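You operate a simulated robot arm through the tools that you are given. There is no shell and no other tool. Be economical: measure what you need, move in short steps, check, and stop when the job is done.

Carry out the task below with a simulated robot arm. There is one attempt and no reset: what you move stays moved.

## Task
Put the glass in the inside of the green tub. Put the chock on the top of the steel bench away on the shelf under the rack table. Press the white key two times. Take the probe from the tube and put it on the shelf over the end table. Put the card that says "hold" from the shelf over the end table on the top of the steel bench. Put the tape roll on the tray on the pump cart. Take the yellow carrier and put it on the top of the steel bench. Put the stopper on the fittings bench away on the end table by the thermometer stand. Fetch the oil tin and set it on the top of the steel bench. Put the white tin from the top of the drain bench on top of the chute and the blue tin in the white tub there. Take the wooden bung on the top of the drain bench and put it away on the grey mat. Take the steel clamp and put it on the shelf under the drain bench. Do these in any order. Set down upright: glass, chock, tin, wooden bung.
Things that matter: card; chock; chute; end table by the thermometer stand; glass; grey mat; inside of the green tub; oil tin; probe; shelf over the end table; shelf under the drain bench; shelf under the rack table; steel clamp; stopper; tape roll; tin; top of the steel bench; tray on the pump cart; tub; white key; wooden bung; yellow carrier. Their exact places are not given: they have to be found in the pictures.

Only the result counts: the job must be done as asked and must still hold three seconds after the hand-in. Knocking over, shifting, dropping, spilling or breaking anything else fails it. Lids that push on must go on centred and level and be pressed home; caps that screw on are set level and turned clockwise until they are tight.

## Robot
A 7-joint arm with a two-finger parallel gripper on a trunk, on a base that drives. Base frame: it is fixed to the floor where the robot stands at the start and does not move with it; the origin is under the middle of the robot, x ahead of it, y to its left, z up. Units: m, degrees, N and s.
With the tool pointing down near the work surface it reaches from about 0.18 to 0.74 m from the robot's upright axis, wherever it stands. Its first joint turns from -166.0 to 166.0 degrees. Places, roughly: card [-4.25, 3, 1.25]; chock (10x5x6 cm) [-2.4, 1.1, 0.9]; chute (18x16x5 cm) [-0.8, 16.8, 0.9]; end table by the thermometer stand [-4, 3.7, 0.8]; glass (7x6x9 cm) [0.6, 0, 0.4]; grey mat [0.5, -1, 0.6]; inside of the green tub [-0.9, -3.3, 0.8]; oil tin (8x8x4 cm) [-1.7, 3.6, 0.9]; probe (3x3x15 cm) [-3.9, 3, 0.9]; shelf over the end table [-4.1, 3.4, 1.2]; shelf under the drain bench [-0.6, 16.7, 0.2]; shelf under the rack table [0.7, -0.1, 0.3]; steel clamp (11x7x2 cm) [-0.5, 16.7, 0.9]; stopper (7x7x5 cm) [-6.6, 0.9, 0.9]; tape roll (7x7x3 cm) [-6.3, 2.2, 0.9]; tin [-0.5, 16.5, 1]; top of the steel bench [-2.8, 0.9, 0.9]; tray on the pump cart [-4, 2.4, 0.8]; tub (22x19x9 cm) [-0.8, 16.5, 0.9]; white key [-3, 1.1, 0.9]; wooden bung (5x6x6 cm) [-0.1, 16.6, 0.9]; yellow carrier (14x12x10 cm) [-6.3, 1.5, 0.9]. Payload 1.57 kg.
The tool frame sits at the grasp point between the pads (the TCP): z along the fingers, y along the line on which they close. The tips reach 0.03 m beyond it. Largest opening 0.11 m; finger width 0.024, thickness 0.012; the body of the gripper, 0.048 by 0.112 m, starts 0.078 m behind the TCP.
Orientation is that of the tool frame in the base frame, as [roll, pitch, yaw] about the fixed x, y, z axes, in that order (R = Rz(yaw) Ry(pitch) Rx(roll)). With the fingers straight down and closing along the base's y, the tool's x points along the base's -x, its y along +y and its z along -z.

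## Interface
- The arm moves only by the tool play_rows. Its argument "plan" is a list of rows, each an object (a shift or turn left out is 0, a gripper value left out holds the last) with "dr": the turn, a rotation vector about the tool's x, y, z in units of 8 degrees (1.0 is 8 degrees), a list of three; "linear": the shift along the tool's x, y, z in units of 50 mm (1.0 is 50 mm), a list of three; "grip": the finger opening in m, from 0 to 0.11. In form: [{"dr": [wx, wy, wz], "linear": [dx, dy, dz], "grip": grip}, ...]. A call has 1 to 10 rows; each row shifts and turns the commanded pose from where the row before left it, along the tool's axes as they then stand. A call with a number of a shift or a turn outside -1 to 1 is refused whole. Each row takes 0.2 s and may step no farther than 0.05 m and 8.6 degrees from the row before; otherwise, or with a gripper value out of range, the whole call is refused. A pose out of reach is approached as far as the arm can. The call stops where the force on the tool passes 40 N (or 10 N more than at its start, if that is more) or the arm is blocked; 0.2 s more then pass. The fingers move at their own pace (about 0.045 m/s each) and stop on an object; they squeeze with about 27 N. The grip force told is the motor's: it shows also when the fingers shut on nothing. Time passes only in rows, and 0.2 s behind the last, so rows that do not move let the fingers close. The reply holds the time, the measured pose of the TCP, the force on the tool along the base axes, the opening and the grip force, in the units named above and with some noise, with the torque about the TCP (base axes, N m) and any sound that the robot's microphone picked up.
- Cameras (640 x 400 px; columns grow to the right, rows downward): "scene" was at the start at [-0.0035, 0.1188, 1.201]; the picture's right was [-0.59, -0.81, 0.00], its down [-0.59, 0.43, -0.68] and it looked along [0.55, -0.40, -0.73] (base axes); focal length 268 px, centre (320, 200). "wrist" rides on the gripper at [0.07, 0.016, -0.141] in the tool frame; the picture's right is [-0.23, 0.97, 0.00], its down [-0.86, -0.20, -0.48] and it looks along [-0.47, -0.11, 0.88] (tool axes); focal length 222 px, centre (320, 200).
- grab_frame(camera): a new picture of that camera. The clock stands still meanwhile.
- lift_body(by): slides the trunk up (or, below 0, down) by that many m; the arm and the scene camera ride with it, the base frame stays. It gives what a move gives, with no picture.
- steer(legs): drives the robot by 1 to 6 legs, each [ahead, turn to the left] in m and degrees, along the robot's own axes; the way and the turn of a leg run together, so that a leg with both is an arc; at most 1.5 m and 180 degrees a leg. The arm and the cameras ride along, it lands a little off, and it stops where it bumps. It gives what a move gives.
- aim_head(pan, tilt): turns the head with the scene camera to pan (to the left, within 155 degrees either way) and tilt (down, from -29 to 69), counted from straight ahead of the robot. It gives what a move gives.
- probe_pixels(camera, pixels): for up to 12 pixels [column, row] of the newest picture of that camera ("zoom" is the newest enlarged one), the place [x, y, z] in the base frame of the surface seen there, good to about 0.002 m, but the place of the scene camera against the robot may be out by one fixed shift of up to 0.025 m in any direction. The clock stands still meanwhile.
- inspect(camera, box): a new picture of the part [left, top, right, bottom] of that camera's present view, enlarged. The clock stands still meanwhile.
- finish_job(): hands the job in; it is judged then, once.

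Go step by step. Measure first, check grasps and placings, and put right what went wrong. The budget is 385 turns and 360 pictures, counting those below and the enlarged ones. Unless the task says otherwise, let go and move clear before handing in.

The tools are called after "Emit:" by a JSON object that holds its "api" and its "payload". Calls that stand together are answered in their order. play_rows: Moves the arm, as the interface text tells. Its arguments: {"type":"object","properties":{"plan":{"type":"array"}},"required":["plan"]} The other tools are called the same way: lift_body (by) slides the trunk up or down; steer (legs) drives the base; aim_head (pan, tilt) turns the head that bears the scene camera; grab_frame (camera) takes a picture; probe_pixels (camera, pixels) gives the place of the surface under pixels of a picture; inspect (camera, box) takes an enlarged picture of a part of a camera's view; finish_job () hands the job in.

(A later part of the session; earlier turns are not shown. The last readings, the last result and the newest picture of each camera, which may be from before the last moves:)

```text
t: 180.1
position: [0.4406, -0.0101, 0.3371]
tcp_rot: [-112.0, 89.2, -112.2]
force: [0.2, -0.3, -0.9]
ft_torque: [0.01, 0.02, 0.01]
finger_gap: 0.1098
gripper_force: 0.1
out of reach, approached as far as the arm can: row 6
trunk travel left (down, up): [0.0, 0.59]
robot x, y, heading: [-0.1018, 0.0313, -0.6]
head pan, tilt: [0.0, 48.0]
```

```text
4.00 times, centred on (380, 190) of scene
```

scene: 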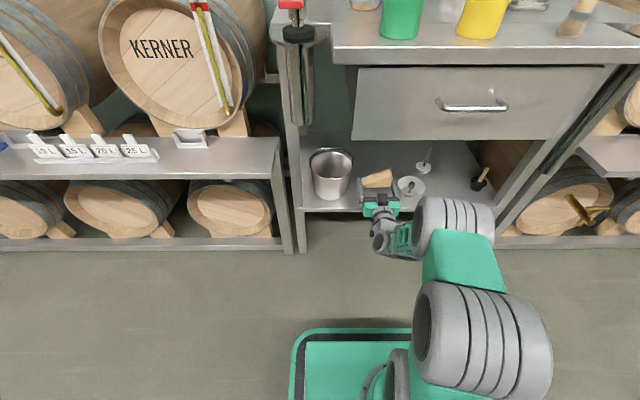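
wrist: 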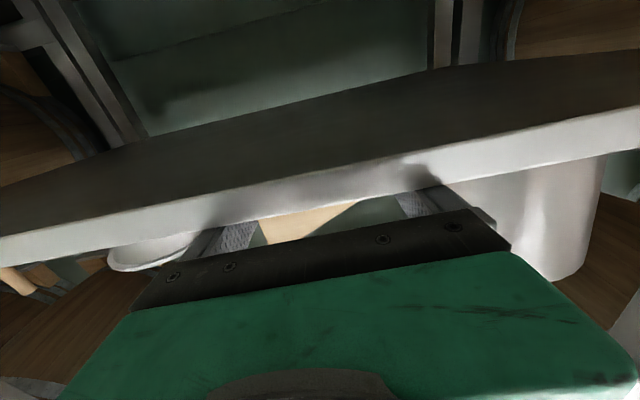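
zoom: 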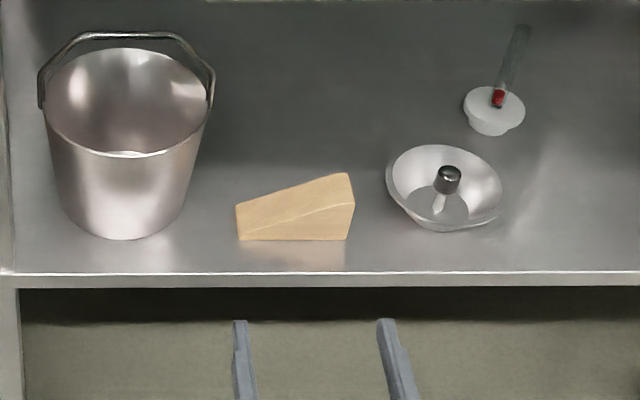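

The chock stands upright on the shelf. I'll back away, raise the arm and return to tool-down.

Emit:
{"api": "steer", "payload": {"legs": [[-0.7, 0]]}}

Emit:
{"api": "play_rows", "payload": {"plan": [{"linear": [-0.9, 0, 0.2]}, {"linear": [-0.9, 0, 0.2]}, {"linear": [-0.9, 0, 0]}, {"linear": [-0.9, 0, 0]}, {"linear": [-0.9, 0, 0]}, {"dr": [0, 1, 0]}, {"dr": [0, 1, 0]}, {"dr": [0, 1, 0]}, {"dr": [0, 1, 0]}, {"dr": [0, 1, 0]}]}}

Emit:
{"api": "play_rows", "payload": {"plan": [{"dr": [0, 1, 0]}]}}

Emit:
{"api": "grab_frame", "payload": {"camera": "scene"}}

```text
t: 183.9
position: [-0.2519, -0.0079, 0.3384]
tcp_rot: [-109.7, 89.2, -109.8]
force: [0.5, 0.0, 0.3]
ft_torque: [0.03, -0.01, 0.01]
finger_gap: 0.1099
gripper_force: 0.1
trunk travel left (down, up): [0.0, 0.59]
robot x, y, heading: [-0.7971, 0.0384, -0.5]
head pan, tilt: [0.0, 48.0]
```

```text
t: 186.1
position: [-0.2308, -0.0043, 0.5627]
tcp_rot: [-178.9, 49.6, -179.6]
force: [-0.4, 0.4, 0.0]
ft_torque: [-0.01, -0.01, 0.0]
finger_gap: 0.1102
gripper_force: 0.0
trunk travel left (down, up): [0.0, 0.59]
robot x, y, heading: [-0.7942, 0.038, -0.7]
head pan, tilt: [0.0, 48.0]
```

```text
t: 186.5
position: [-0.2304, -0.0044, 0.5627]
tcp_rot: [-179.0, 41.7, -179.6]
force: [-0.2, -0.3, -0.2]
ft_torque: [-0.02, -0.01, -0.01]
finger_gap: 0.1101
gripper_force: 0.0
trunk travel left (down, up): [0.0, 0.59]
robot x, y, heading: [-0.8017, 0.0404, -0.6]
head pan, tilt: [0.0, 48.0]
```

```text
298 pictures are left
```

scene: 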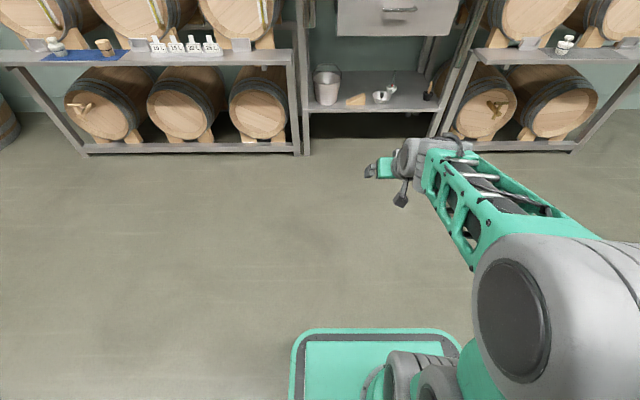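

The posture is good. While here, I'll probe the grey mat at right (600,52) for later.

Emit:
{"api": "inspect", "payload": {"camera": "scene", "box": [480, 20, 640, 120]}}

Emit:
{"api": "probe_pixels", "payload": {"camera": "scene", "pixels": [[590, 52], [610, 52], [564, 50], [564, 40], [580, 57], [632, 54], [500, 55]]}}

```text
4.00 times, centred on (560, 70) of scene
```

zoom: 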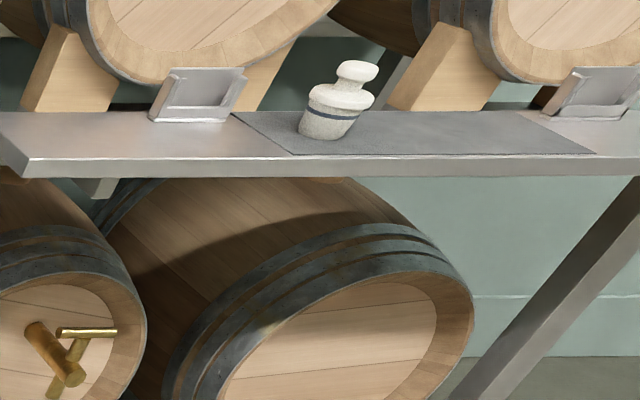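

```text
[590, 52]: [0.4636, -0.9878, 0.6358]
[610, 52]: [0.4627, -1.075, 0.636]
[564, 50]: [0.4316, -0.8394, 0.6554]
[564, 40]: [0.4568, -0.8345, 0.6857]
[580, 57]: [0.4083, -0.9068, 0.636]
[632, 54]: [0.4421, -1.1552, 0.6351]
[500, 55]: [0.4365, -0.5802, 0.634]
```

The grey mat is at z≈0.62, spanning y -0.8..-1.15. Now I'll drive to the steel bench for the white key.

Emit:
{"api": "steer", "payload": {"legs": [[0, 90.6], [1.5, 0], [0.35, 0], [0, 90], [1.5, 0], [0.3, 0]]}}

Emit:
{"api": "lift_body", "payload": {"by": 0.4}}

Emit:
{"api": "play_rows", "payload": {"plan": [{"linear": [-0.7, 0, -0.7]}, {"linear": [-0.7, 0, -0.7]}, {"linear": [-0.7, 0, -0.7]}, {"dr": [0, 0.85, 0]}, {"dr": [0, 0.85, 0]}, {"dr": [0, 0.85, 0]}]}}

```text
t: 212.2
position: [-3.1916, 1.8982, 0.563]
tcp_rot: [-178.9, 41.7, 1.5]
force: [0.3, 0.1, 1.1]
ft_torque: [0.0, -0.01, -0.04]
finger_gap: 0.1103
gripper_force: 0.1
trunk travel left (down, up): [0.0, 0.59]
robot x, y, heading: [-2.6251, 1.8651, -179.3]
head pan, tilt: [0.0, 48.0]
```

```text
t: 216.0
position: [-3.1912, 1.898, 0.9635]
tcp_rot: [-178.9, 41.7, 1.6]
force: [0.0, -0.5, -0.7]
ft_torque: [0.0, -0.03, 0.02]
finger_gap: 0.1101
gripper_force: 0.1
trunk travel left (down, up): [-0.4, 0.19]
robot x, y, heading: [-2.6223, 1.8654, -179.3]
head pan, tilt: [0.0, 48.0]
```

```text
t: 217.4
position: [-3.2, 1.8965, 1.1107]
tcp_rot: [-179.2, 21.1, 1.3]
force: [-0.3, 0.3, 0.1]
ft_torque: [-0.04, 0.01, 0.01]
finger_gap: 0.11
gripper_force: 0.2
trunk travel left (down, up): [-0.4, 0.19]
robot x, y, heading: [-2.6255, 1.865, -179.4]
head pan, tilt: [0.0, 48.0]
```

Emit:
{"api": "steer", "payload": {"legs": [[0, 89.4]]}}

Emit:
{"api": "aim_head", "payload": {"pan": -20, "tilt": 48}}

Emit:
{"api": "grab_frame", "payload": {"camera": "scene"}}

```text
t: 221.6
position: [-2.6699, 1.2925, 1.1109]
tcp_rot: [-179.1, 21.3, 89.6]
force: [0.3, 0.5, 0.4]
ft_torque: [-0.01, 0.0, -0.01]
finger_gap: 0.11
gripper_force: 0.0
trunk travel left (down, up): [-0.4, 0.19]
robot x, y, heading: [-2.6283, 1.8667, -91.1]
head pan, tilt: [0.0, 48.0]
```

```text
t: 222.4
position: [-2.67, 1.2922, 1.112]
tcp_rot: [-179.2, 21.3, 89.6]
force: [0.5, 0.0, -0.3]
ft_torque: [0.03, 0.02, -0.01]
finger_gap: 0.1101
gripper_force: 0.1
trunk travel left (down, up): [-0.4, 0.19]
robot x, y, heading: [-2.6221, 1.8657, -91.0]
head pan, tilt: [-20.0, 48.0]
```

```text
296 pictures are left
```

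scene: 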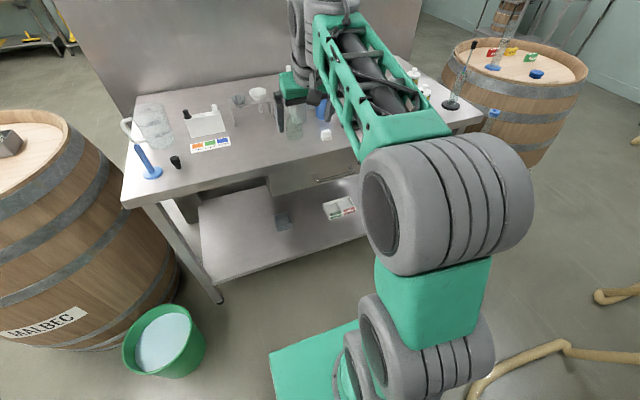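

The device is hidden behind the arm, so I'll move the hand right and look with the wrist camera.

Emit:
{"api": "play_rows", "payload": {"plan": [{"linear": [0, -0.9, 0]}, {"linear": [0, -0.9, 0]}, {"linear": [0, -0.9, 0]}, {"linear": [0, -0.9, 0]}, {"linear": [0, -0.9, 0]}, {"dr": [0, 0.9, 0]}, {"dr": [0, 0.9, 0]}, {"dr": [0, 0.86, 0]}]}}

Emit:
{"api": "grab_frame", "payload": {"camera": "wrist"}}

Emit:
{"api": "aim_head", "payload": {"pan": 10, "tilt": 48}}

Emit:
{"api": "grab_frame", "payload": {"camera": "scene"}}

```text
t: 224.2
position: [-2.9257, 1.2822, 1.1127]
tcp_rot: [-174.2, 7.9, 89.2]
force: [-0.3, 0.0, -0.1]
ft_torque: [-0.03, -0.02, -0.05]
finger_gap: 0.1101
gripper_force: 0.1
out of reach, approached as far as the arm can: row 6, 7
trunk travel left (down, up): [-0.4, 0.19]
robot x, y, heading: [-2.6244, 1.8661, -90.8]
head pan, tilt: [-20.0, 48.0]
```

```text
295 pictures are left
```

wrist: 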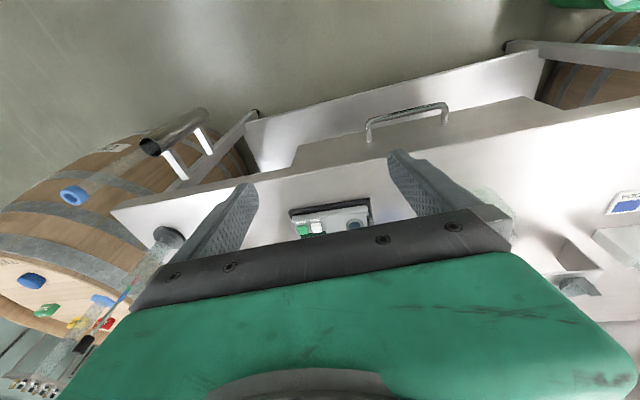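

```text
t: 225.2
position: [-2.9246, 1.2822, 1.1132]
tcp_rot: [-174.1, 8.0, 89.1]
force: [0.1, 0.5, -0.4]
ft_torque: [0.02, 0.02, -0.02]
finger_gap: 0.11
gripper_force: 0.0
trunk travel left (down, up): [-0.4, 0.19]
robot x, y, heading: [-2.6232, 1.8629, -91.0]
head pan, tilt: [10.0, 48.0]
```

```text
294 pictures are left
```

scene: 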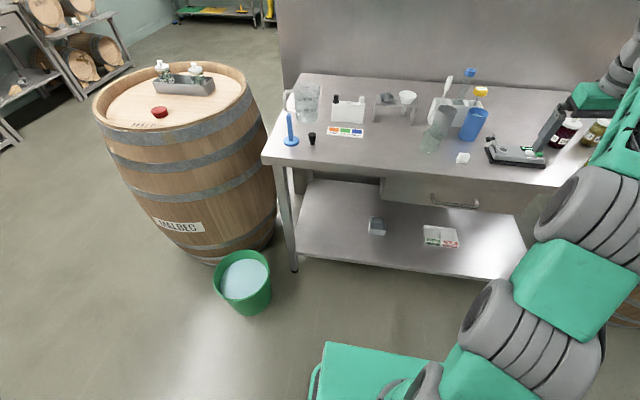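

The arm is simply near full reach here, so I need to be closer and the trunk higher. I'll zoom on the device first.

Emit:
{"api": "inspect", "payload": {"camera": "wrist", "box": [260, 160, 420, 260]}}

Emit:
{"api": "inspect", "payload": {"camera": "scene", "box": [440, 110, 600, 210]}}

Emit:
{"api": "probe_pixels", "payload": {"camera": "scene", "pixels": [[310, 372], [325, 345], [315, 398], [430, 358], [515, 160], [462, 157], [480, 200], [330, 270]]}}

```text
4.00 times, centred on (340, 210) of wrist
```

zoom: 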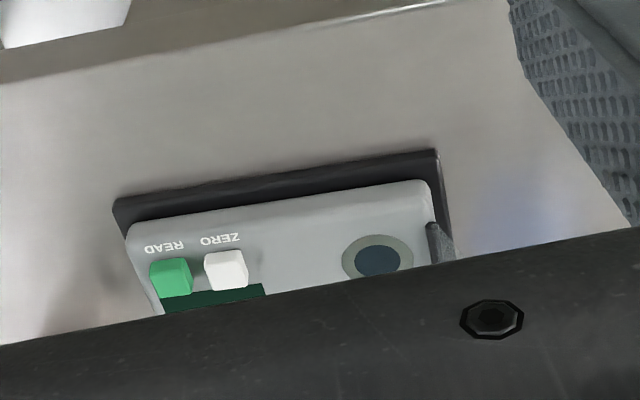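

```text
4.00 times, centred on (520, 160) of scene
```

zoom: 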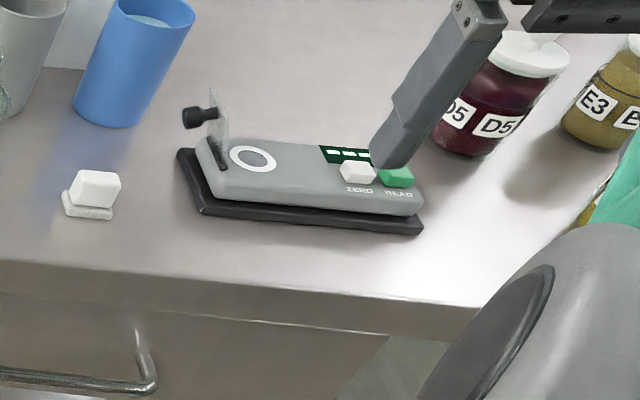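

```text
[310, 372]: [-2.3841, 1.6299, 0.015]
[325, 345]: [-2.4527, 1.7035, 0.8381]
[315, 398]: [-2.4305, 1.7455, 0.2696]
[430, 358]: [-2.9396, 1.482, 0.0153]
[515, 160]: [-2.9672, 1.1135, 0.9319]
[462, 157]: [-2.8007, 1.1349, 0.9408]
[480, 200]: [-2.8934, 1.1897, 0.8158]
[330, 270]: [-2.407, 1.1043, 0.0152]
```

The white ZERO key is next to the green READ key. I'll measure both with the wrist camera.

Emit:
{"api": "probe_pixels", "payload": {"camera": "wrist", "pixels": [[316, 226], [316, 229], [312, 227], [321, 227], [303, 228], [299, 229], [307, 228], [328, 226], [340, 215], [300, 212], [370, 200]]}}

```text
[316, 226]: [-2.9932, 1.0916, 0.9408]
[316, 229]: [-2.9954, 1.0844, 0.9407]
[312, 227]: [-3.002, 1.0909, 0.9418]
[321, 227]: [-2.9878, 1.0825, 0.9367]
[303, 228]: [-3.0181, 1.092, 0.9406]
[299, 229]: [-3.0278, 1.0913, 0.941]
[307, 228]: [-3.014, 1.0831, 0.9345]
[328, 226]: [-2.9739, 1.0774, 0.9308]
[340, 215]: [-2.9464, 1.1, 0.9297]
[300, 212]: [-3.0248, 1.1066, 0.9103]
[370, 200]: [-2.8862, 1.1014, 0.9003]
```

White key: (-2.996,1.089,0.941); the green one is 24 mm further. I'll raise the trunk, drive closer and close the fingers.

Emit:
{"api": "lift_body", "payload": {"by": 0.19}}

Emit:
{"api": "steer", "payload": {"legs": [[0.25, 0]]}}

Emit:
{"api": "play_rows", "payload": {"plan": [{"linear": [0.8, 0, 0], "grip": 0.0}, {"linear": [0.8, 0, 0]}, {"linear": [0.8, 0, 0]}, {"linear": [0, 0, 0.8]}, {"linear": [0, 0, 0.8]}, {"dr": [-0.7, 0.9, 0]}]}}

```text
t: 227.2
position: [-2.9244, 1.2822, 1.3019]
tcp_rot: [-174.1, 7.8, 89.1]
force: [0.7, 0.5, 0.5]
ft_torque: [-0.01, 0.05, -0.01]
finger_gap: 0.1101
gripper_force: 0.0
trunk travel left (down, up): [-0.59, 0.0]
robot x, y, heading: [-2.6249, 1.8687, -90.8]
head pan, tilt: [10.0, 48.0]
```

```text
t: 229.1
position: [-2.9262, 1.0257, 1.3013]
tcp_rot: [-174.1, 7.8, 89.5]
force: [-0.2, -0.7, 0.3]
ft_torque: [0.02, 0.03, -0.02]
finger_gap: 0.1103
gripper_force: 0.0
trunk travel left (down, up): [-0.59, 0.0]
robot x, y, heading: [-2.6283, 1.6124, -90.3]
head pan, tilt: [10.0, 48.0]
```

```text
refused: row 6 steps farther than a row can; nothing moved
```

Emit:
{"api": "play_rows", "payload": {"plan": [{"linear": [0.6, 0, 0], "grip": 0.0}, {"linear": [0.6, 0, 0]}, {"linear": [0, 0, 0.8]}, {"linear": [0, 0, 0.8]}, {"linear": [0, 0, 0.8]}, {"linear": [0, 0, 0.6]}, {"dr": [0, 0.97, 0]}, {"dr": [-0.74, 0, 0]}, {"linear": [0, 0, 0]}]}}

Emit:
{"api": "grab_frame", "payload": {"camera": "wrist"}}

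```text
t: 231.1
position: [-2.9443, 1.0626, 1.1541]
tcp_rot: [179.8, 0.2, 88.7]
force: [0.3, 0.2, 0.3]
ft_torque: [0.06, -0.02, 0.01]
finger_gap: 0.0
gripper_force: 21.5
out of reach, approached as far as the arm can: row 6
trunk travel left (down, up): [-0.59, 0.0]
robot x, y, heading: [-2.6273, 1.6119, -90.7]
head pan, tilt: [10.0, 48.0]
```

```text
291 pictures are left
```

wrist: 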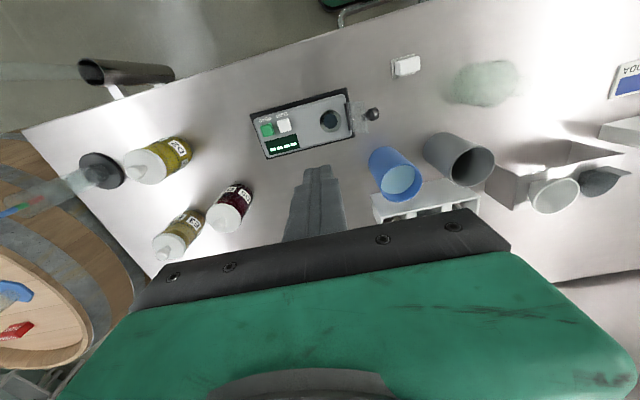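

Emit:
{"api": "inspect", "payload": {"camera": "wrist", "box": [236, 80, 396, 180]}}

Emit:
{"api": "probe_pixels", "payload": {"camera": "wrist", "pixels": [[284, 126], [280, 127], [288, 125], [284, 122], [284, 130], [266, 130], [271, 129]]}}

```text
4.00 times, centred on (316, 130) of wrist
```

zoom: 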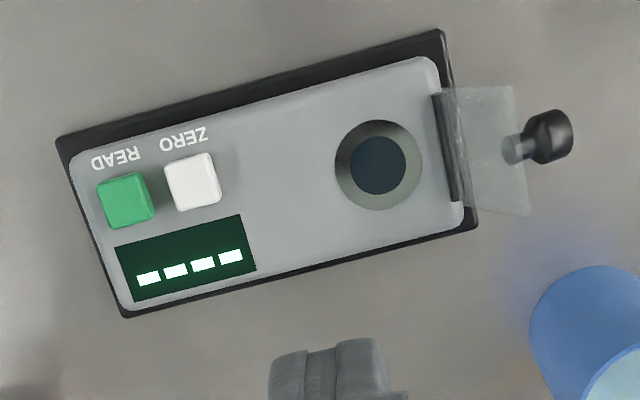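

```text
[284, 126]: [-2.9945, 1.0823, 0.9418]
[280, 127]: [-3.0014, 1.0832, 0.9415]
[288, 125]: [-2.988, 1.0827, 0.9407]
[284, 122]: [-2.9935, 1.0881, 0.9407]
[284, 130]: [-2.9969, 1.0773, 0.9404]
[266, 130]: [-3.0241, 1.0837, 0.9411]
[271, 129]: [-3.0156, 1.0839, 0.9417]
```

I'll move above the key and descend until just over it.

Emit:
{"api": "play_rows", "payload": {"plan": [{"linear": [0.4, -0.89, 0]}, {"linear": [0, 0, 0.8]}, {"linear": [0, 0, 0.8]}, {"linear": [0, 0, 0.8]}, {"linear": [0, 0, 0.8]}, {"linear": [0, 0, 0]}]}}

Emit:
{"api": "grab_frame", "payload": {"camera": "wrist"}}

```text
t: 232.5
position: [-2.9979, 1.0693, 1.0016]
tcp_rot: [179.7, 0.0, 88.6]
force: [-0.1, -0.9, 0.1]
ft_torque: [-0.01, 0.04, 0.02]
finger_gap: 0.0
gripper_force: 21.8
out of reach, approached as far as the arm can: row 5
trunk travel left (down, up): [-0.59, 0.0]
robot x, y, heading: [-2.6261, 1.6134, -91.0]
head pan, tilt: [10.0, 48.0]
```

```text
289 pictures are left
```

wrist: 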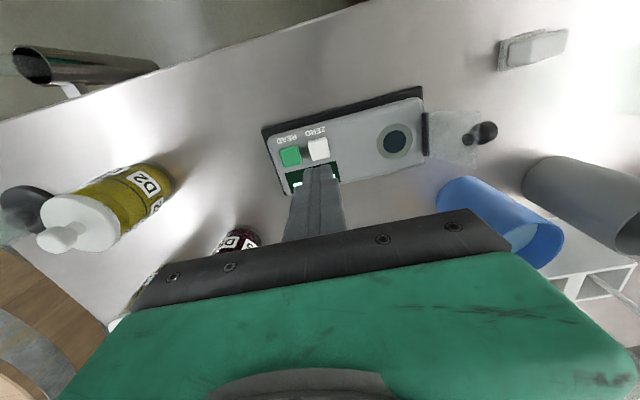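

I'll recentre over the key and lower with the trunk to just above it.

Emit:
{"api": "play_rows", "payload": {"plan": [{"linear": [0.26, 0.14, 0]}, {"linear": [0, 0, 0]}]}}

Emit:
{"api": "lift_body", "payload": {"by": -0.025}}

Emit:
{"api": "grab_frame", "payload": {"camera": "wrist"}}

```text
t: 233.1
position: [-2.9989, 1.0725, 1.0068]
tcp_rot: [179.7, 0.0, 88.6]
force: [-0.3, 0.3, -0.3]
ft_torque: [0.02, 0.0, 0.01]
finger_gap: 0.0
gripper_force: 20.8
out of reach, approached as far as the arm can: row 1
trunk travel left (down, up): [-0.59, 0.0]
robot x, y, heading: [-2.6282, 1.611, -90.4]
head pan, tilt: [10.0, 48.0]
```

```text
t: 233.8
position: [-2.9984, 1.0705, 0.9822]
tcp_rot: [179.7, 0.0, 88.7]
force: [0.5, -0.7, -0.5]
ft_torque: [-0.05, 0.01, 0.05]
finger_gap: 0.0
gripper_force: 21.9
trunk travel left (down, up): [-0.565, 0.025]
robot x, y, heading: [-2.6279, 1.6118, -90.6]
head pan, tilt: [10.0, 48.0]
```

```text
288 pictures are left
```

wrist: 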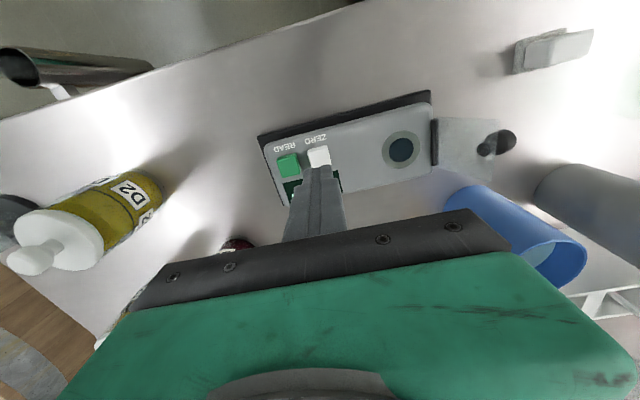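

The arm resists in vertical posture, so I'll tilt the hand 24° forward (which was comfortable before) and reposition the tip over the key.

Emit:
{"api": "lift_body", "payload": {"by": 0.025}}

Emit:
{"api": "play_rows", "payload": {"plan": [{"dr": [0, -1, 0]}, {"dr": [0, -1, 0]}, {"dr": [0, -1, 0]}, {"linear": [0.3, 0.08, 0.1]}, {"linear": [0, 0, 0]}]}}

Emit:
{"api": "grab_frame", "payload": {"camera": "scene"}}

```text
t: 234.5
position: [-2.9981, 1.0724, 1.0078]
tcp_rot: [179.8, 0.1, 88.7]
force: [-0.7, 0.3, -0.6]
ft_torque: [0.02, 0.0, 0.0]
finger_gap: 0.0
gripper_force: 21.6
trunk travel left (down, up): [-0.59, 0.0]
robot x, y, heading: [-2.6291, 1.6144, -90.9]
head pan, tilt: [10.0, 48.0]
```

```text
t: 235.7
position: [-3.0547, 1.0278, 1.0335]
tcp_rot: [178.9, 23.5, 88.6]
force: [0.3, -0.4, 0.1]
ft_torque: [0.01, 0.02, 0.01]
finger_gap: 0.0001
gripper_force: 21.6
out of reach, approached as far as the arm can: row 1, 2, 3, 4
trunk travel left (down, up): [-0.59, 0.0]
robot x, y, heading: [-2.6263, 1.6113, -90.4]
head pan, tilt: [10.0, 48.0]
```

```text
287 pictures are left
```

scene: 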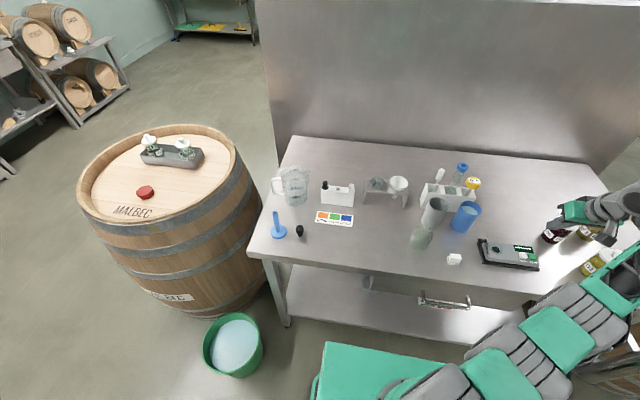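

The forearm is cramped reaching right; better to aim the base at the key. I'll lift the hand, recentre it ahead of the robot, then turn the base about 33° right.

Emit:
{"api": "play_rows", "payload": {"plan": [{"linear": [-0.3, 0, -0.8]}, {"linear": [-0.3, 0, -0.8]}, {"linear": [0, 0.8, 0]}, {"linear": [0, 0.8, 0]}, {"linear": [0, 0.8, 0]}, {"linear": [0, 0.8, 0]}, {"linear": [0, 0.8, 0]}, {"linear": [0, 0.8, 0]}, {"linear": [0, 0.8, 0]}, {"linear": [0, 0.8, 0]}]}}

Emit:
{"api": "grab_frame", "payload": {"camera": "scene"}}

```text
t: 237.9
position: [-2.8123, 0.8985, 1.1501]
tcp_rot: [179.6, 24.0, 88.5]
force: [0.7, 0.2, -0.1]
ft_torque: [-0.01, 0.0, 0.02]
finger_gap: 0.0002
gripper_force: 21.6
out of reach, approached as far as the arm can: row 1, 3, 4, 5, 6, 7, 8, 9, 10
trunk travel left (down, up): [-0.59, 0.0]
robot x, y, heading: [-2.6294, 1.6131, -90.7]
head pan, tilt: [10.0, 48.0]
```

```text
286 pictures are left
```

scene: 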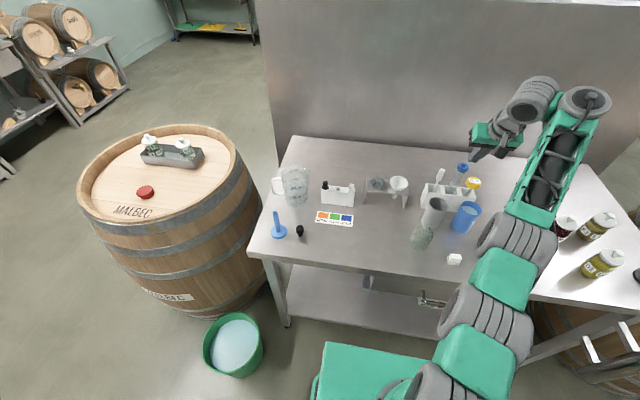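

I'll back off the bench and use the earlier recipe (pitch to horizontal) to regain the good posture.

Emit:
{"api": "steer", "payload": {"legs": [[-0.28, 0]]}}

Emit:
{"api": "play_rows", "payload": {"plan": [{"dr": [0, -1, 0]}, {"dr": [0, -1, 0]}, {"dr": [0, -1, 0]}, {"dr": [0, -1, 0]}, {"dr": [0, -1, 0]}, {"dr": [0, -1, 0]}, {"dr": [0, -1, 0]}, {"dr": [0, -1, 0]}]}}

Emit:
{"api": "grab_frame", "payload": {"camera": "scene"}}

```text
t: 239.9
position: [-2.8066, 1.1786, 1.1496]
tcp_rot: [179.7, 24.0, 88.8]
force: [0.4, -0.2, -0.5]
ft_torque: [0.02, -0.04, -0.02]
finger_gap: 0.0003
gripper_force: 21.7
trunk travel left (down, up): [-0.59, 0.0]
robot x, y, heading: [-2.6248, 1.8947, -90.3]
head pan, tilt: [10.0, 48.0]
```

```text
t: 241.7
position: [-2.8112, 1.1714, 1.1559]
tcp_rot: [179.3, 27.4, 88.7]
force: [0.4, -0.4, 0.5]
ft_torque: [0.01, -0.02, -0.02]
finger_gap: 0.0
gripper_force: 20.6
out of reach, approached as far as the arm can: row 1, 2, 3, 4, 5, 6, 7, 8
trunk travel left (down, up): [-0.59, 0.0]
robot x, y, heading: [-2.6238, 1.8914, -90.5]
head pan, tilt: [10.0, 48.0]
```

```text
285 pictures are left
```

scene: 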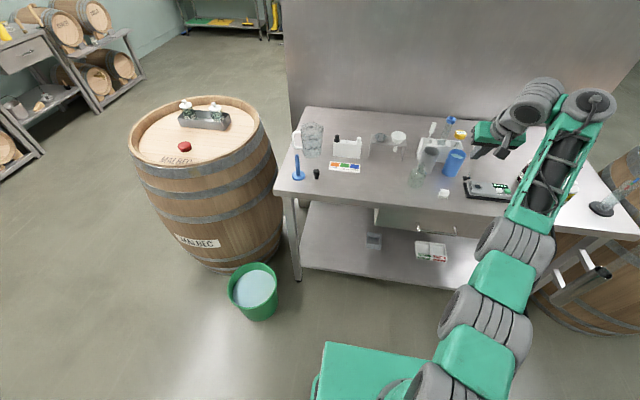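

Emit:
{"api": "play_rows", "payload": {"plan": [{"linear": [-0.4, 0.3, -0.8]}, {"linear": [-0.4, 0.3, -0.8]}, {"linear": [-0.4, 0.3, -0.8]}, {"linear": [-0.2, 0.3, -0.85]}, {"linear": [-0.2, 0.3, -0.85]}, {"linear": [-0.2, 0.3, -0.85]}, {"linear": [-0.2, 0.3, -0.85]}, {"linear": [-0.2, 0.3, -0.85]}]}}

Emit:
{"api": "grab_frame", "payload": {"camera": "scene"}}

```text
t: 243.5
position: [-2.773, 1.2227, 1.3768]
tcp_rot: [-176.5, 28.0, 89.4]
force: [0.2, -0.7, -0.4]
ft_torque: [0.07, 0.0, 0.0]
finger_gap: 0.0
gripper_force: 20.7
out of reach, approached as far as the arm can: row 4, 5, 6, 7, 8
trunk travel left (down, up): [-0.59, 0.0]
robot x, y, heading: [-2.6283, 1.8904, -90.4]
head pan, tilt: [10.0, 48.0]
```

```text
284 pictures are left
```

scene: 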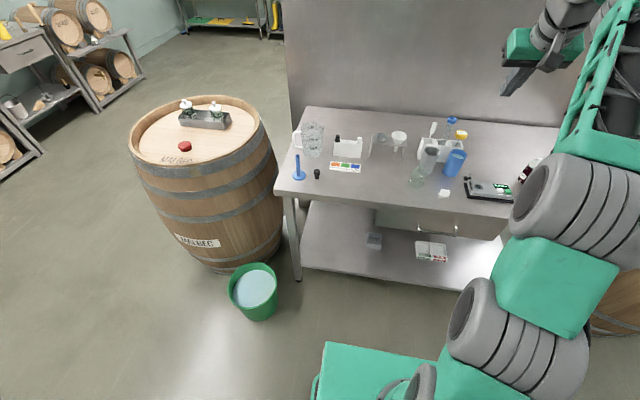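

Emit:
{"api": "play_rows", "payload": {"plan": [{"dr": [0, -1, 0]}, {"dr": [0, -1, 0]}, {"dr": [0, -1, 0]}, {"dr": [0, -1, 0]}, {"dr": [0, -1, 0]}, {"dr": [0, -1, 0]}, {"dr": [0, -1, 0]}]}}

Emit:
{"api": "grab_frame", "payload": {"camera": "scene"}}

```text
t: 245.1
position: [-2.7596, 1.2295, 1.4054]
tcp_rot: [175.2, 83.5, 84.3]
force: [0.0, 0.4, -0.2]
ft_torque: [0.02, 0.04, 0.01]
finger_gap: 0.0001
gripper_force: 21.6
trunk travel left (down, up): [-0.59, 0.0]
robot x, y, heading: [-2.6236, 1.8903, -90.4]
head pan, tilt: [10.0, 48.0]
```

```text
283 pictures are left
```

scene: 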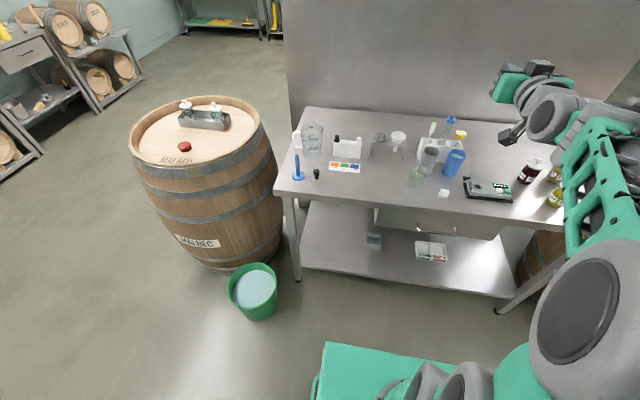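

The posture is recovered. I'll keep a 45° tilt for pressing, and turn the base so the key lies straight ahead.

Emit:
{"api": "steer", "payload": {"legs": [[0, -14], [0.2, 0]]}}

Emit:
{"api": "play_rows", "payload": {"plan": [{"dr": [0, 1, 0]}, {"dr": [0, 1, 0]}, {"dr": [0, 1, 0]}, {"dr": [0, 1, 0]}, {"dr": [0, 0.8, 0]}]}}

Emit:
{"api": "grab_frame", "payload": {"camera": "scene"}}

```text
t: 247.5
position: [-2.9634, 1.0847, 1.4057]
tcp_rot: [175.2, 83.4, 70.5]
force: [-0.5, 1.0, -0.7]
ft_torque: [0.01, -0.01, -0.02]
finger_gap: 0.0
gripper_force: 21.3
trunk travel left (down, up): [-0.59, 0.0]
robot x, y, heading: [-2.6728, 1.7007, -104.3]
head pan, tilt: [10.0, 48.0]
```

```text
t: 248.7
position: [-2.9635, 1.085, 1.4047]
tcp_rot: [179.1, 44.8, 74.8]
force: [-0.2, -0.1, 0.3]
ft_torque: [-0.01, 0.02, -0.01]
finger_gap: 0.0
gripper_force: 21.3
trunk travel left (down, up): [-0.59, 0.0]
robot x, y, heading: [-2.6722, 1.7008, -104.5]
head pan, tilt: [10.0, 48.0]
```

```text
282 pictures are left
```

scene: 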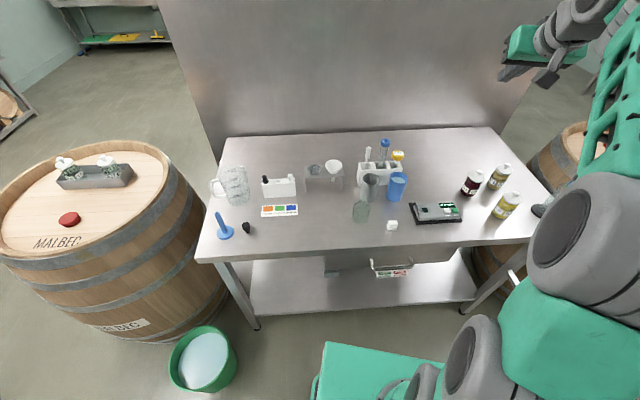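

I'll descend straight down to about 3 cm over the key at 45°.

Emit:
{"api": "play_rows", "payload": {"plan": [{"linear": [0.03, -0.5, -0.03]}, {"linear": [0.7, 0, 0.7]}, {"linear": [0.7, 0, 0.7]}, {"linear": [0.7, 0, 0.7]}, {"linear": [0.7, 0, 0.7]}, {"linear": [0.7, 0, 0.7]}, {"linear": [0.7, 0, 0.7]}, {"linear": [0.7, 0, 0.7]}, {"linear": [0, 0, 0]}]}}

Emit:
{"api": "grab_frame", "payload": {"camera": "wrist"}}

```text
t: 250.7
position: [-2.9841, 1.0917, 1.0574]
tcp_rot: [179.3, 45.1, 74.8]
force: [0.6, -0.2, -0.1]
ft_torque: [-0.03, 0.01, 0.0]
finger_gap: 0.0
gripper_force: 21.3
trunk travel left (down, up): [-0.59, 0.0]
robot x, y, heading: [-2.6743, 1.6996, -104.0]
head pan, tilt: [10.0, 48.0]
```

```text
281 pictures are left
```

wrist: 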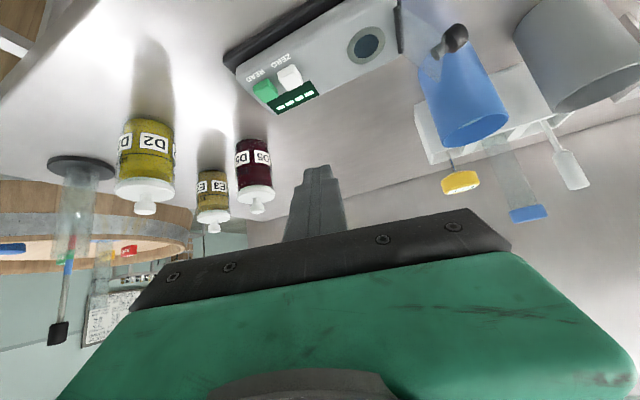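

The reach is fine. I'll probe the key once more from this pose for accuracy.

Emit:
{"api": "probe_pixels", "payload": {"camera": "wrist", "pixels": [[289, 76], [283, 78], [296, 74], [289, 70], [289, 82], [265, 89], [272, 86]]}}

Emit:
{"api": "play_rows", "payload": {"plan": [{"linear": [0.5, 0, 0.5]}, {"linear": [0.4, 0, 0.4]}, {"linear": [0, 0, 0]}]}}

Emit:
{"api": "inspect", "payload": {"camera": "scene", "box": [340, 130, 560, 260]}}

```text
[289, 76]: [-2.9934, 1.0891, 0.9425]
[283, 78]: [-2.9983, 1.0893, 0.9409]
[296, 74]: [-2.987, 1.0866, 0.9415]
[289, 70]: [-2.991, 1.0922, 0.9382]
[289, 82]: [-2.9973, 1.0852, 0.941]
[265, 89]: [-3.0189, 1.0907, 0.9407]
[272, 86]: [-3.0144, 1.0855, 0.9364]
```

```text
t: 251.5
position: [-2.9809, 1.0929, 0.9936]
tcp_rot: [179.2, 45.2, 74.8]
force: [0.1, 0.4, -0.5]
ft_torque: [-0.02, 0.0, 0.02]
finger_gap: 0.0
gripper_force: 21.1
trunk travel left (down, up): [-0.59, 0.0]
robot x, y, heading: [-2.6777, 1.7004, -103.9]
head pan, tilt: [10.0, 48.0]
```

```text
2.91 times, centred on (450, 195) of scene
```

zoom: 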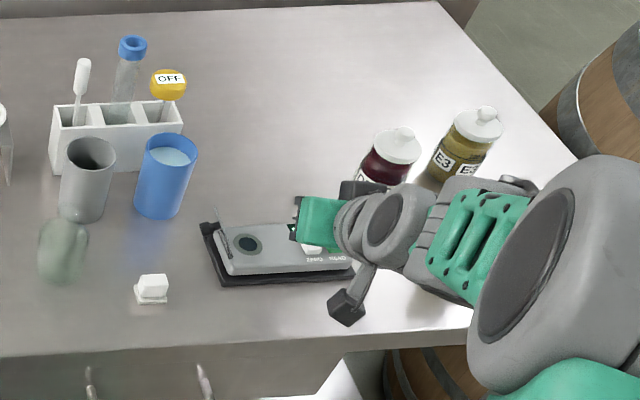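

Emit:
{"api": "play_rows", "payload": {"plan": [{"linear": [0, -0.12, 0]}, {"linear": [0.13, 0, 0.13]}, {"linear": [0.1, 0, 0.1]}, {"linear": [0, 0, 0]}]}}

Emit:
{"api": "grab_frame", "payload": {"camera": "wrist"}}

```text
t: 252.5
position: [-2.9875, 1.0944, 0.978]
tcp_rot: [179.2, 45.2, 74.7]
force: [0.2, -0.2, 0.4]
ft_torque: [0.01, 0.01, -0.04]
finger_gap: 0.0
gripper_force: 21.2
trunk travel left (down, up): [-0.59, 0.0]
robot x, y, heading: [-2.6701, 1.7044, -104.2]
head pan, tilt: [10.0, 48.0]
```

```text
279 pictures are left
```

wrist: 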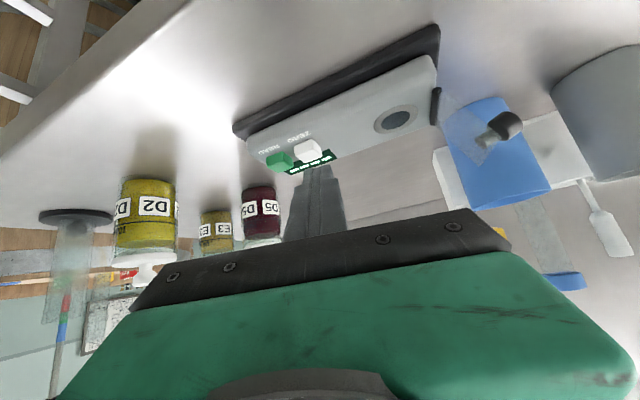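

Emit:
{"api": "play_rows", "payload": {"plan": [{"linear": [0.04, 0, 0.04]}, {"linear": [0.04, 0, 0.04]}, {"linear": [0.03, 0, 0.03]}, {"linear": [0, 0, 0]}]}}

```text
t: 253.5
position: [-2.9866, 1.0946, 0.9709]
tcp_rot: [179.2, 45.0, 74.8]
force: [-0.1, -0.8, 0.0]
ft_torque: [-0.01, -0.01, -0.03]
finger_gap: 0.0
gripper_force: 21.6
trunk travel left (down, up): [-0.59, 0.0]
robot x, y, heading: [-2.6735, 1.7012, -104.4]
head pan, tilt: [10.0, 48.0]
```

Emit:
{"api": "play_rows", "payload": {"plan": [{"linear": [0.03, 0, 0.03]}, {"linear": [0.03, 0, 0.03]}, {"linear": [0, 0, 0]}]}}

```text
t: 254.3
position: [-2.9885, 1.0939, 0.9674]
tcp_rot: [179.2, 45.0, 74.8]
force: [-0.1, 0.3, 1.1]
ft_torque: [-0.02, 0.01, 0.06]
finger_gap: 0.0
gripper_force: 21.5
trunk travel left (down, up): [-0.59, 0.0]
robot x, y, heading: [-2.6746, 1.6993, -104.1]
head pan, tilt: [10.0, 48.0]
heard: click
```

Click heard, that's press one. I'll release fully and press again.

Emit:
{"api": "play_rows", "payload": {"plan": [{"linear": [-0.1, 0, -0.1]}, {"linear": [-0.06, 0, -0.06]}, {"linear": [0, 0, 0]}]}}

Emit:
{"api": "inspect", "payload": {"camera": "wrist", "box": [220, 90, 380, 190]}}

Emit:
{"api": "play_rows", "payload": {"plan": [{"linear": [0.1, 0, 0.1]}, {"linear": [0.03, 0, 0.03]}, {"linear": [0.03, 0, 0.03]}, {"linear": [0, 0, 0]}]}}

```text
t: 255.1
position: [-2.9886, 1.0935, 0.9791]
tcp_rot: [179.2, 45.1, 74.8]
force: [0.5, -0.4, -0.6]
ft_torque: [0.0, -0.01, 0.01]
finger_gap: 0.0
gripper_force: 21.7
trunk travel left (down, up): [-0.59, 0.0]
robot x, y, heading: [-2.6739, 1.698, -104.1]
head pan, tilt: [10.0, 48.0]
```

```text
4.00 times, centred on (300, 140) of wrist
```

zoom: 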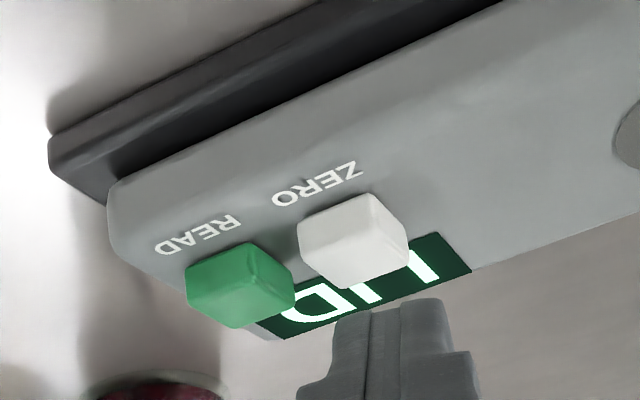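

```text
t: 256.1
position: [-2.9883, 1.0932, 0.9678]
tcp_rot: [179.2, 45.1, 74.8]
force: [0.4, -1.1, 1.4]
ft_torque: [-0.02, -0.01, 0.01]
finger_gap: 0.0001
gripper_force: 21.0
trunk travel left (down, up): [-0.59, 0.0]
robot x, y, heading: [-2.6775, 1.6959, -104.1]
head pan, tilt: [10.0, 48.0]
heard: click
```

Second click heard. I'll lift off, back away and look for the oil tin to the northeast.

Emit:
{"api": "play_rows", "payload": {"plan": [{"linear": [-0.6, 0, -0.6]}, {"linear": [-0.7, 0, -0.7]}, {"linear": [-0.7, 0, -0.7]}, {"linear": [-0.7, 0, -0.7]}, {"linear": [-0.7, 0, -0.7]}]}}

Emit:
{"api": "steer", "payload": {"legs": [[-0.2, 0], [0, 104]]}}

Emit:
{"api": "aim_head", "payload": {"pan": 70, "tilt": 25}}

Emit:
{"api": "grab_frame", "payload": {"camera": "scene"}}

```text
t: 257.3
position: [-2.988, 1.0965, 1.2063]
tcp_rot: [179.2, 45.1, 74.8]
force: [0.3, -0.5, -0.9]
ft_torque: [-0.02, -0.02, -0.01]
finger_gap: 0.0
gripper_force: 21.6
trunk travel left (down, up): [-0.59, 0.0]
robot x, y, heading: [-2.6728, 1.7005, -104.0]
head pan, tilt: [10.0, 48.0]
```

```text
t: 263.2
position: [-1.9706, 1.7119, 1.207]
tcp_rot: [179.2, 45.1, 176.6]
force: [-0.4, 0.2, -0.5]
ft_torque: [-0.02, -0.01, 0.0]
finger_gap: 0.0
gripper_force: 21.3
trunk travel left (down, up): [-0.59, 0.0]
robot x, y, heading: [-2.6254, 1.8963, -2.0]
head pan, tilt: [10.0, 48.0]
```

```text
t: 264.5
position: [-1.9691, 1.7113, 1.2067]
tcp_rot: [179.2, 44.9, 176.6]
force: [-0.5, 0.1, 0.0]
ft_torque: [-0.04, -0.04, -0.03]
finger_gap: 0.0
gripper_force: 21.4
trunk travel left (down, up): [-0.59, 0.0]
robot x, y, heading: [-2.626, 1.8919, -2.1]
head pan, tilt: [70.0, 25.0]
```

```text
277 pictures are left
```

scene: 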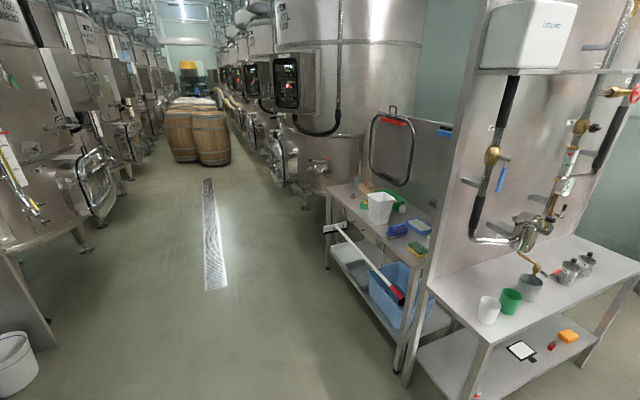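

Emit:
{"api": "inspect", "payload": {"camera": "scene", "box": [310, 150, 470, 250]}}

Emit:
{"api": "probe_pixels", "payload": {"camera": "scene", "pixels": [[366, 188], [358, 205], [398, 207], [330, 195], [415, 268], [382, 210], [375, 235], [395, 232], [415, 228], [400, 290], [420, 252], [385, 195]]}}

```text
4.00 times, centred on (390, 200) of scene
```

zoom: 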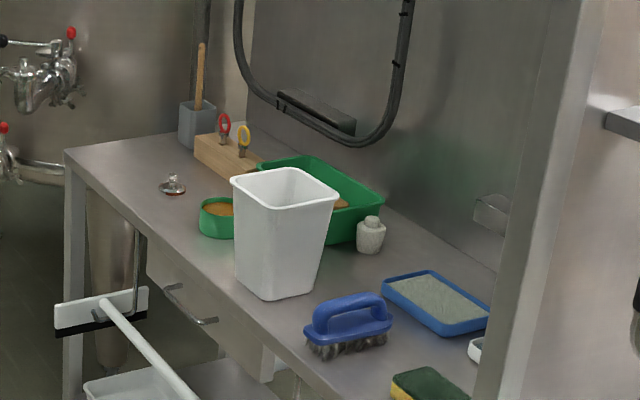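

```text
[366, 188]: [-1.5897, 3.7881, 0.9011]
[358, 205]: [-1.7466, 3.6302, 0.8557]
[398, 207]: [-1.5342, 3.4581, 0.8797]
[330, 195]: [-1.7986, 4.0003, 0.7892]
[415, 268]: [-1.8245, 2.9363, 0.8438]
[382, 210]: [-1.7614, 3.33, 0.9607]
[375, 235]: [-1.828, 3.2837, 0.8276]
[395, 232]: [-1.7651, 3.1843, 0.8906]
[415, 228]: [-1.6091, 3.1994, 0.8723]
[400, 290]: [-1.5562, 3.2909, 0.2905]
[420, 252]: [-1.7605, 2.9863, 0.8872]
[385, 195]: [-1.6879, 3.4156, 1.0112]
```

The oil tin is the green round tin at zoom (218,217). I'll check floor obstacles, then drive to face it from the west.

Emit:
{"api": "probe_pixels", "payload": {"camera": "scene", "pixels": [[335, 228], [10, 370], [350, 240], [215, 250], [30, 340], [380, 285]]}}

Emit:
{"api": "steer", "payload": {"legs": [[0, 92], [1.5, 0], [0.2, 0], [0, -90]]}}

Emit:
{"api": "aim_head", "payload": {"pan": 0, "tilt": 48}}

Emit:
{"api": "grab_frame", "payload": {"camera": "scene"}}

```text
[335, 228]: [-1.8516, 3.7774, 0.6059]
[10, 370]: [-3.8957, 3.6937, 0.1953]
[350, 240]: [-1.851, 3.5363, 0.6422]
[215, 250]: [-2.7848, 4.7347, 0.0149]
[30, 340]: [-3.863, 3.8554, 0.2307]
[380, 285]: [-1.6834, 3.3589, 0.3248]
```

```text
t: 280.9
position: [-1.9327, 3.4416, 1.2058]
tcp_rot: [179.2, 45.0, 178.0]
force: [0.1, 0.3, 0.0]
ft_torque: [-0.01, -0.01, -0.02]
finger_gap: 0.0003
gripper_force: 20.8
trunk travel left (down, up): [-0.59, 0.0]
robot x, y, heading: [-2.5892, 3.6023, -1.1]
head pan, tilt: [70.0, 25.0]
```

```text
t: 282.3
position: [-1.9336, 3.4401, 1.2064]
tcp_rot: [179.2, 45.1, 177.9]
force: [-0.3, 0.5, -0.3]
ft_torque: [-0.02, 0.0, 0.0]
finger_gap: 0.0
gripper_force: 21.1
trunk travel left (down, up): [-0.59, 0.0]
robot x, y, heading: [-2.596, 3.6104, -1.0]
head pan, tilt: [0.0, 48.0]
```

```text
275 pictures are left
```

scene: 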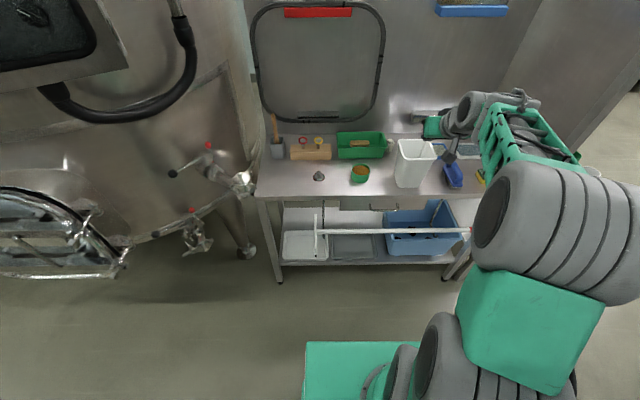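

The oil tin is at (360,173). I'll zoom and probe.

Emit:
{"api": "inspect", "payload": {"camera": "scene", "box": [300, 130, 440, 217]}}

Emit:
{"api": "probe_pixels", "payload": {"camera": "scene", "pixels": [[360, 179], [360, 171], [351, 172], [369, 172], [360, 164], [340, 185], [318, 175], [395, 175], [380, 148], [340, 196]]}}

```text
4.57 times, centred on (370, 174) of scene
```

zoom: 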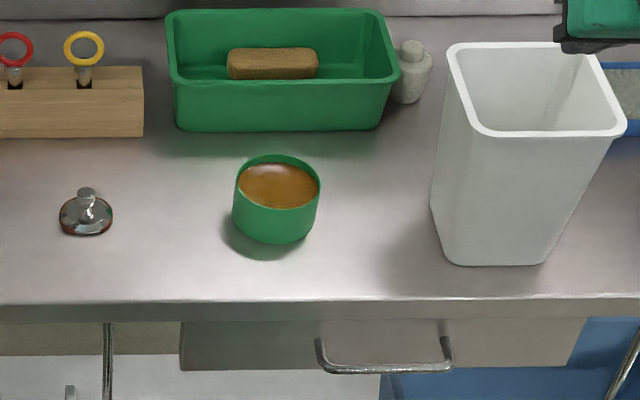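

```text
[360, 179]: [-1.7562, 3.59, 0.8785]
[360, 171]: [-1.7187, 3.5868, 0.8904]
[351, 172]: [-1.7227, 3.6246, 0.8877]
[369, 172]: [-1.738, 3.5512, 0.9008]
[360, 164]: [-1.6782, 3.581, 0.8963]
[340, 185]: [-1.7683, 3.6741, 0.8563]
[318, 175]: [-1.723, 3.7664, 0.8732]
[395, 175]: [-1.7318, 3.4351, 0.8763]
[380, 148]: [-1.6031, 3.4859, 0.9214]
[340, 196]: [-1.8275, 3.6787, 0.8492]
```

Emit:
{"api": "play_rows", "payload": {"plan": [{"linear": [0, 0.99, 0], "grip": 0.11}, {"linear": [0, 0.99, 0]}, {"linear": [0, 0.99, 0]}, {"linear": [0.7, 0, 0.7]}, {"linear": [0.7, 0, 0.7]}, {"linear": [0.7, 0, 0.7]}, {"linear": [0.5, 0, 0.5]}, {"linear": [0, 0, 0]}]}}

Emit:
{"api": "grab_frame", "payload": {"camera": "wrist"}}

```text
t: 284.1
position: [-1.9294, 3.5924, 1.0246]
tcp_rot: [179.2, 45.1, 178.0]
force: [-0.8, 0.2, -0.6]
ft_torque: [-0.01, -0.01, 0.01]
finger_gap: 0.11
gripper_force: 0.1
trunk travel left (down, up): [-0.59, 0.0]
robot x, y, heading: [-2.5909, 3.6084, -0.8]
head pan, tilt: [0.0, 48.0]
```

```text
273 pictures are left
```

wrist: 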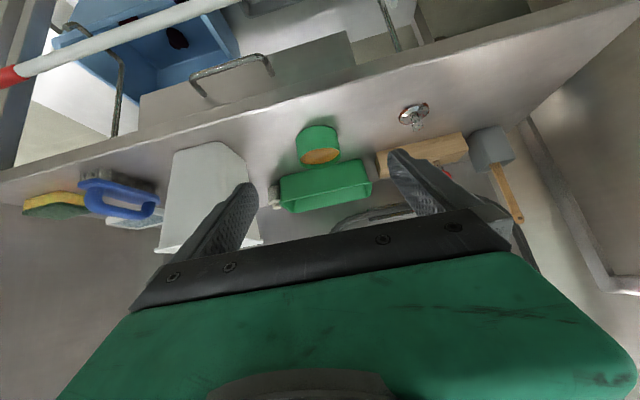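

Emit:
{"api": "inspect", "payload": {"camera": "wrist", "box": [250, 100, 410, 200]}}

Emit:
{"api": "probe_pixels", "payload": {"camera": "wrist", "pixels": [[317, 130], [317, 145], [300, 148], [336, 140], [322, 160], [285, 140], [322, 155], [305, 162], [340, 155]]}}

```text
4.00 times, centred on (330, 150) of wrist
```

zoom: 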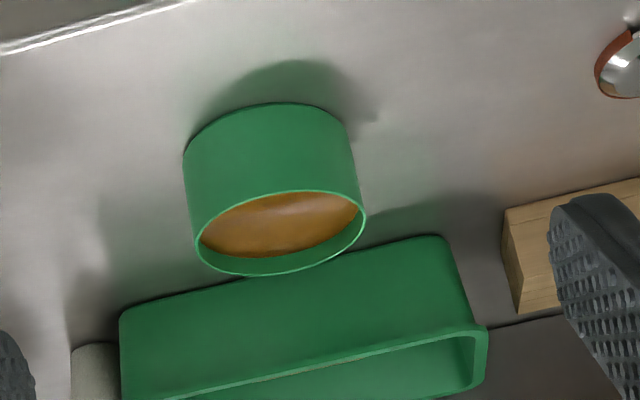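

```text
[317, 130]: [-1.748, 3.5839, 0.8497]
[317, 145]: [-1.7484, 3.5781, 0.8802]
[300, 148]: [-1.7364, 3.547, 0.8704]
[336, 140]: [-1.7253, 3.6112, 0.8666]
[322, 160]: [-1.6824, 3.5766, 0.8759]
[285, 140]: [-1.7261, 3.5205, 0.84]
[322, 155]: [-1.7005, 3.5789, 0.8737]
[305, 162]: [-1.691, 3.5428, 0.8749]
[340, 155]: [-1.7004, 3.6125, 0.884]
```

The wrist gives the tin centre at (-1.709,3.579), table at 0.840 and rim at 0.884. Approaching along the tool axis.

Emit:
{"api": "play_rows", "payload": {"plan": [{"linear": [-0.33, -0.04, 0.75]}, {"linear": [-0.33, -0.04, 0.75]}, {"linear": [-0.33, -0.04, 0.75]}, {"linear": [0, 0, 0.7]}, {"linear": [0, 0, 0.7]}, {"linear": [0, 0, 0.7]}, {"linear": [0, 0, 0.7]}, {"linear": [0, 0, 0]}]}}

Emit:
{"api": "grab_frame", "payload": {"camera": "wrist"}}

```text
t: 285.9
position: [-1.716, 3.5809, 0.8825]
tcp_rot: [179.2, 44.9, 177.9]
force: [-1.1, -0.3, 0.4]
ft_torque: [0.03, -0.05, 0.01]
finger_gap: 0.1098
gripper_force: 0.1
trunk travel left (down, up): [-0.59, 0.0]
robot x, y, heading: [-2.5898, 3.6062, -1.0]
head pan, tilt: [0.0, 48.0]
```

```text
271 pictures are left
```

wrist: 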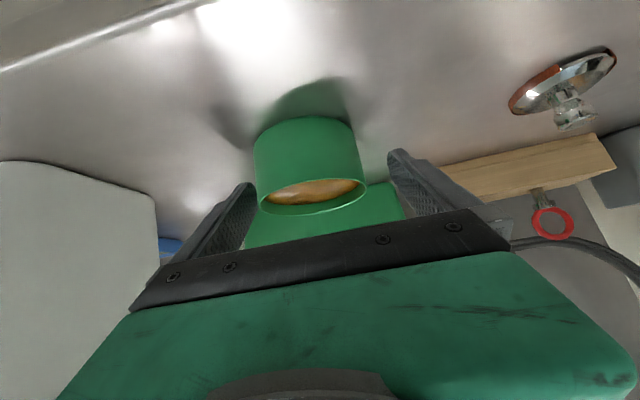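

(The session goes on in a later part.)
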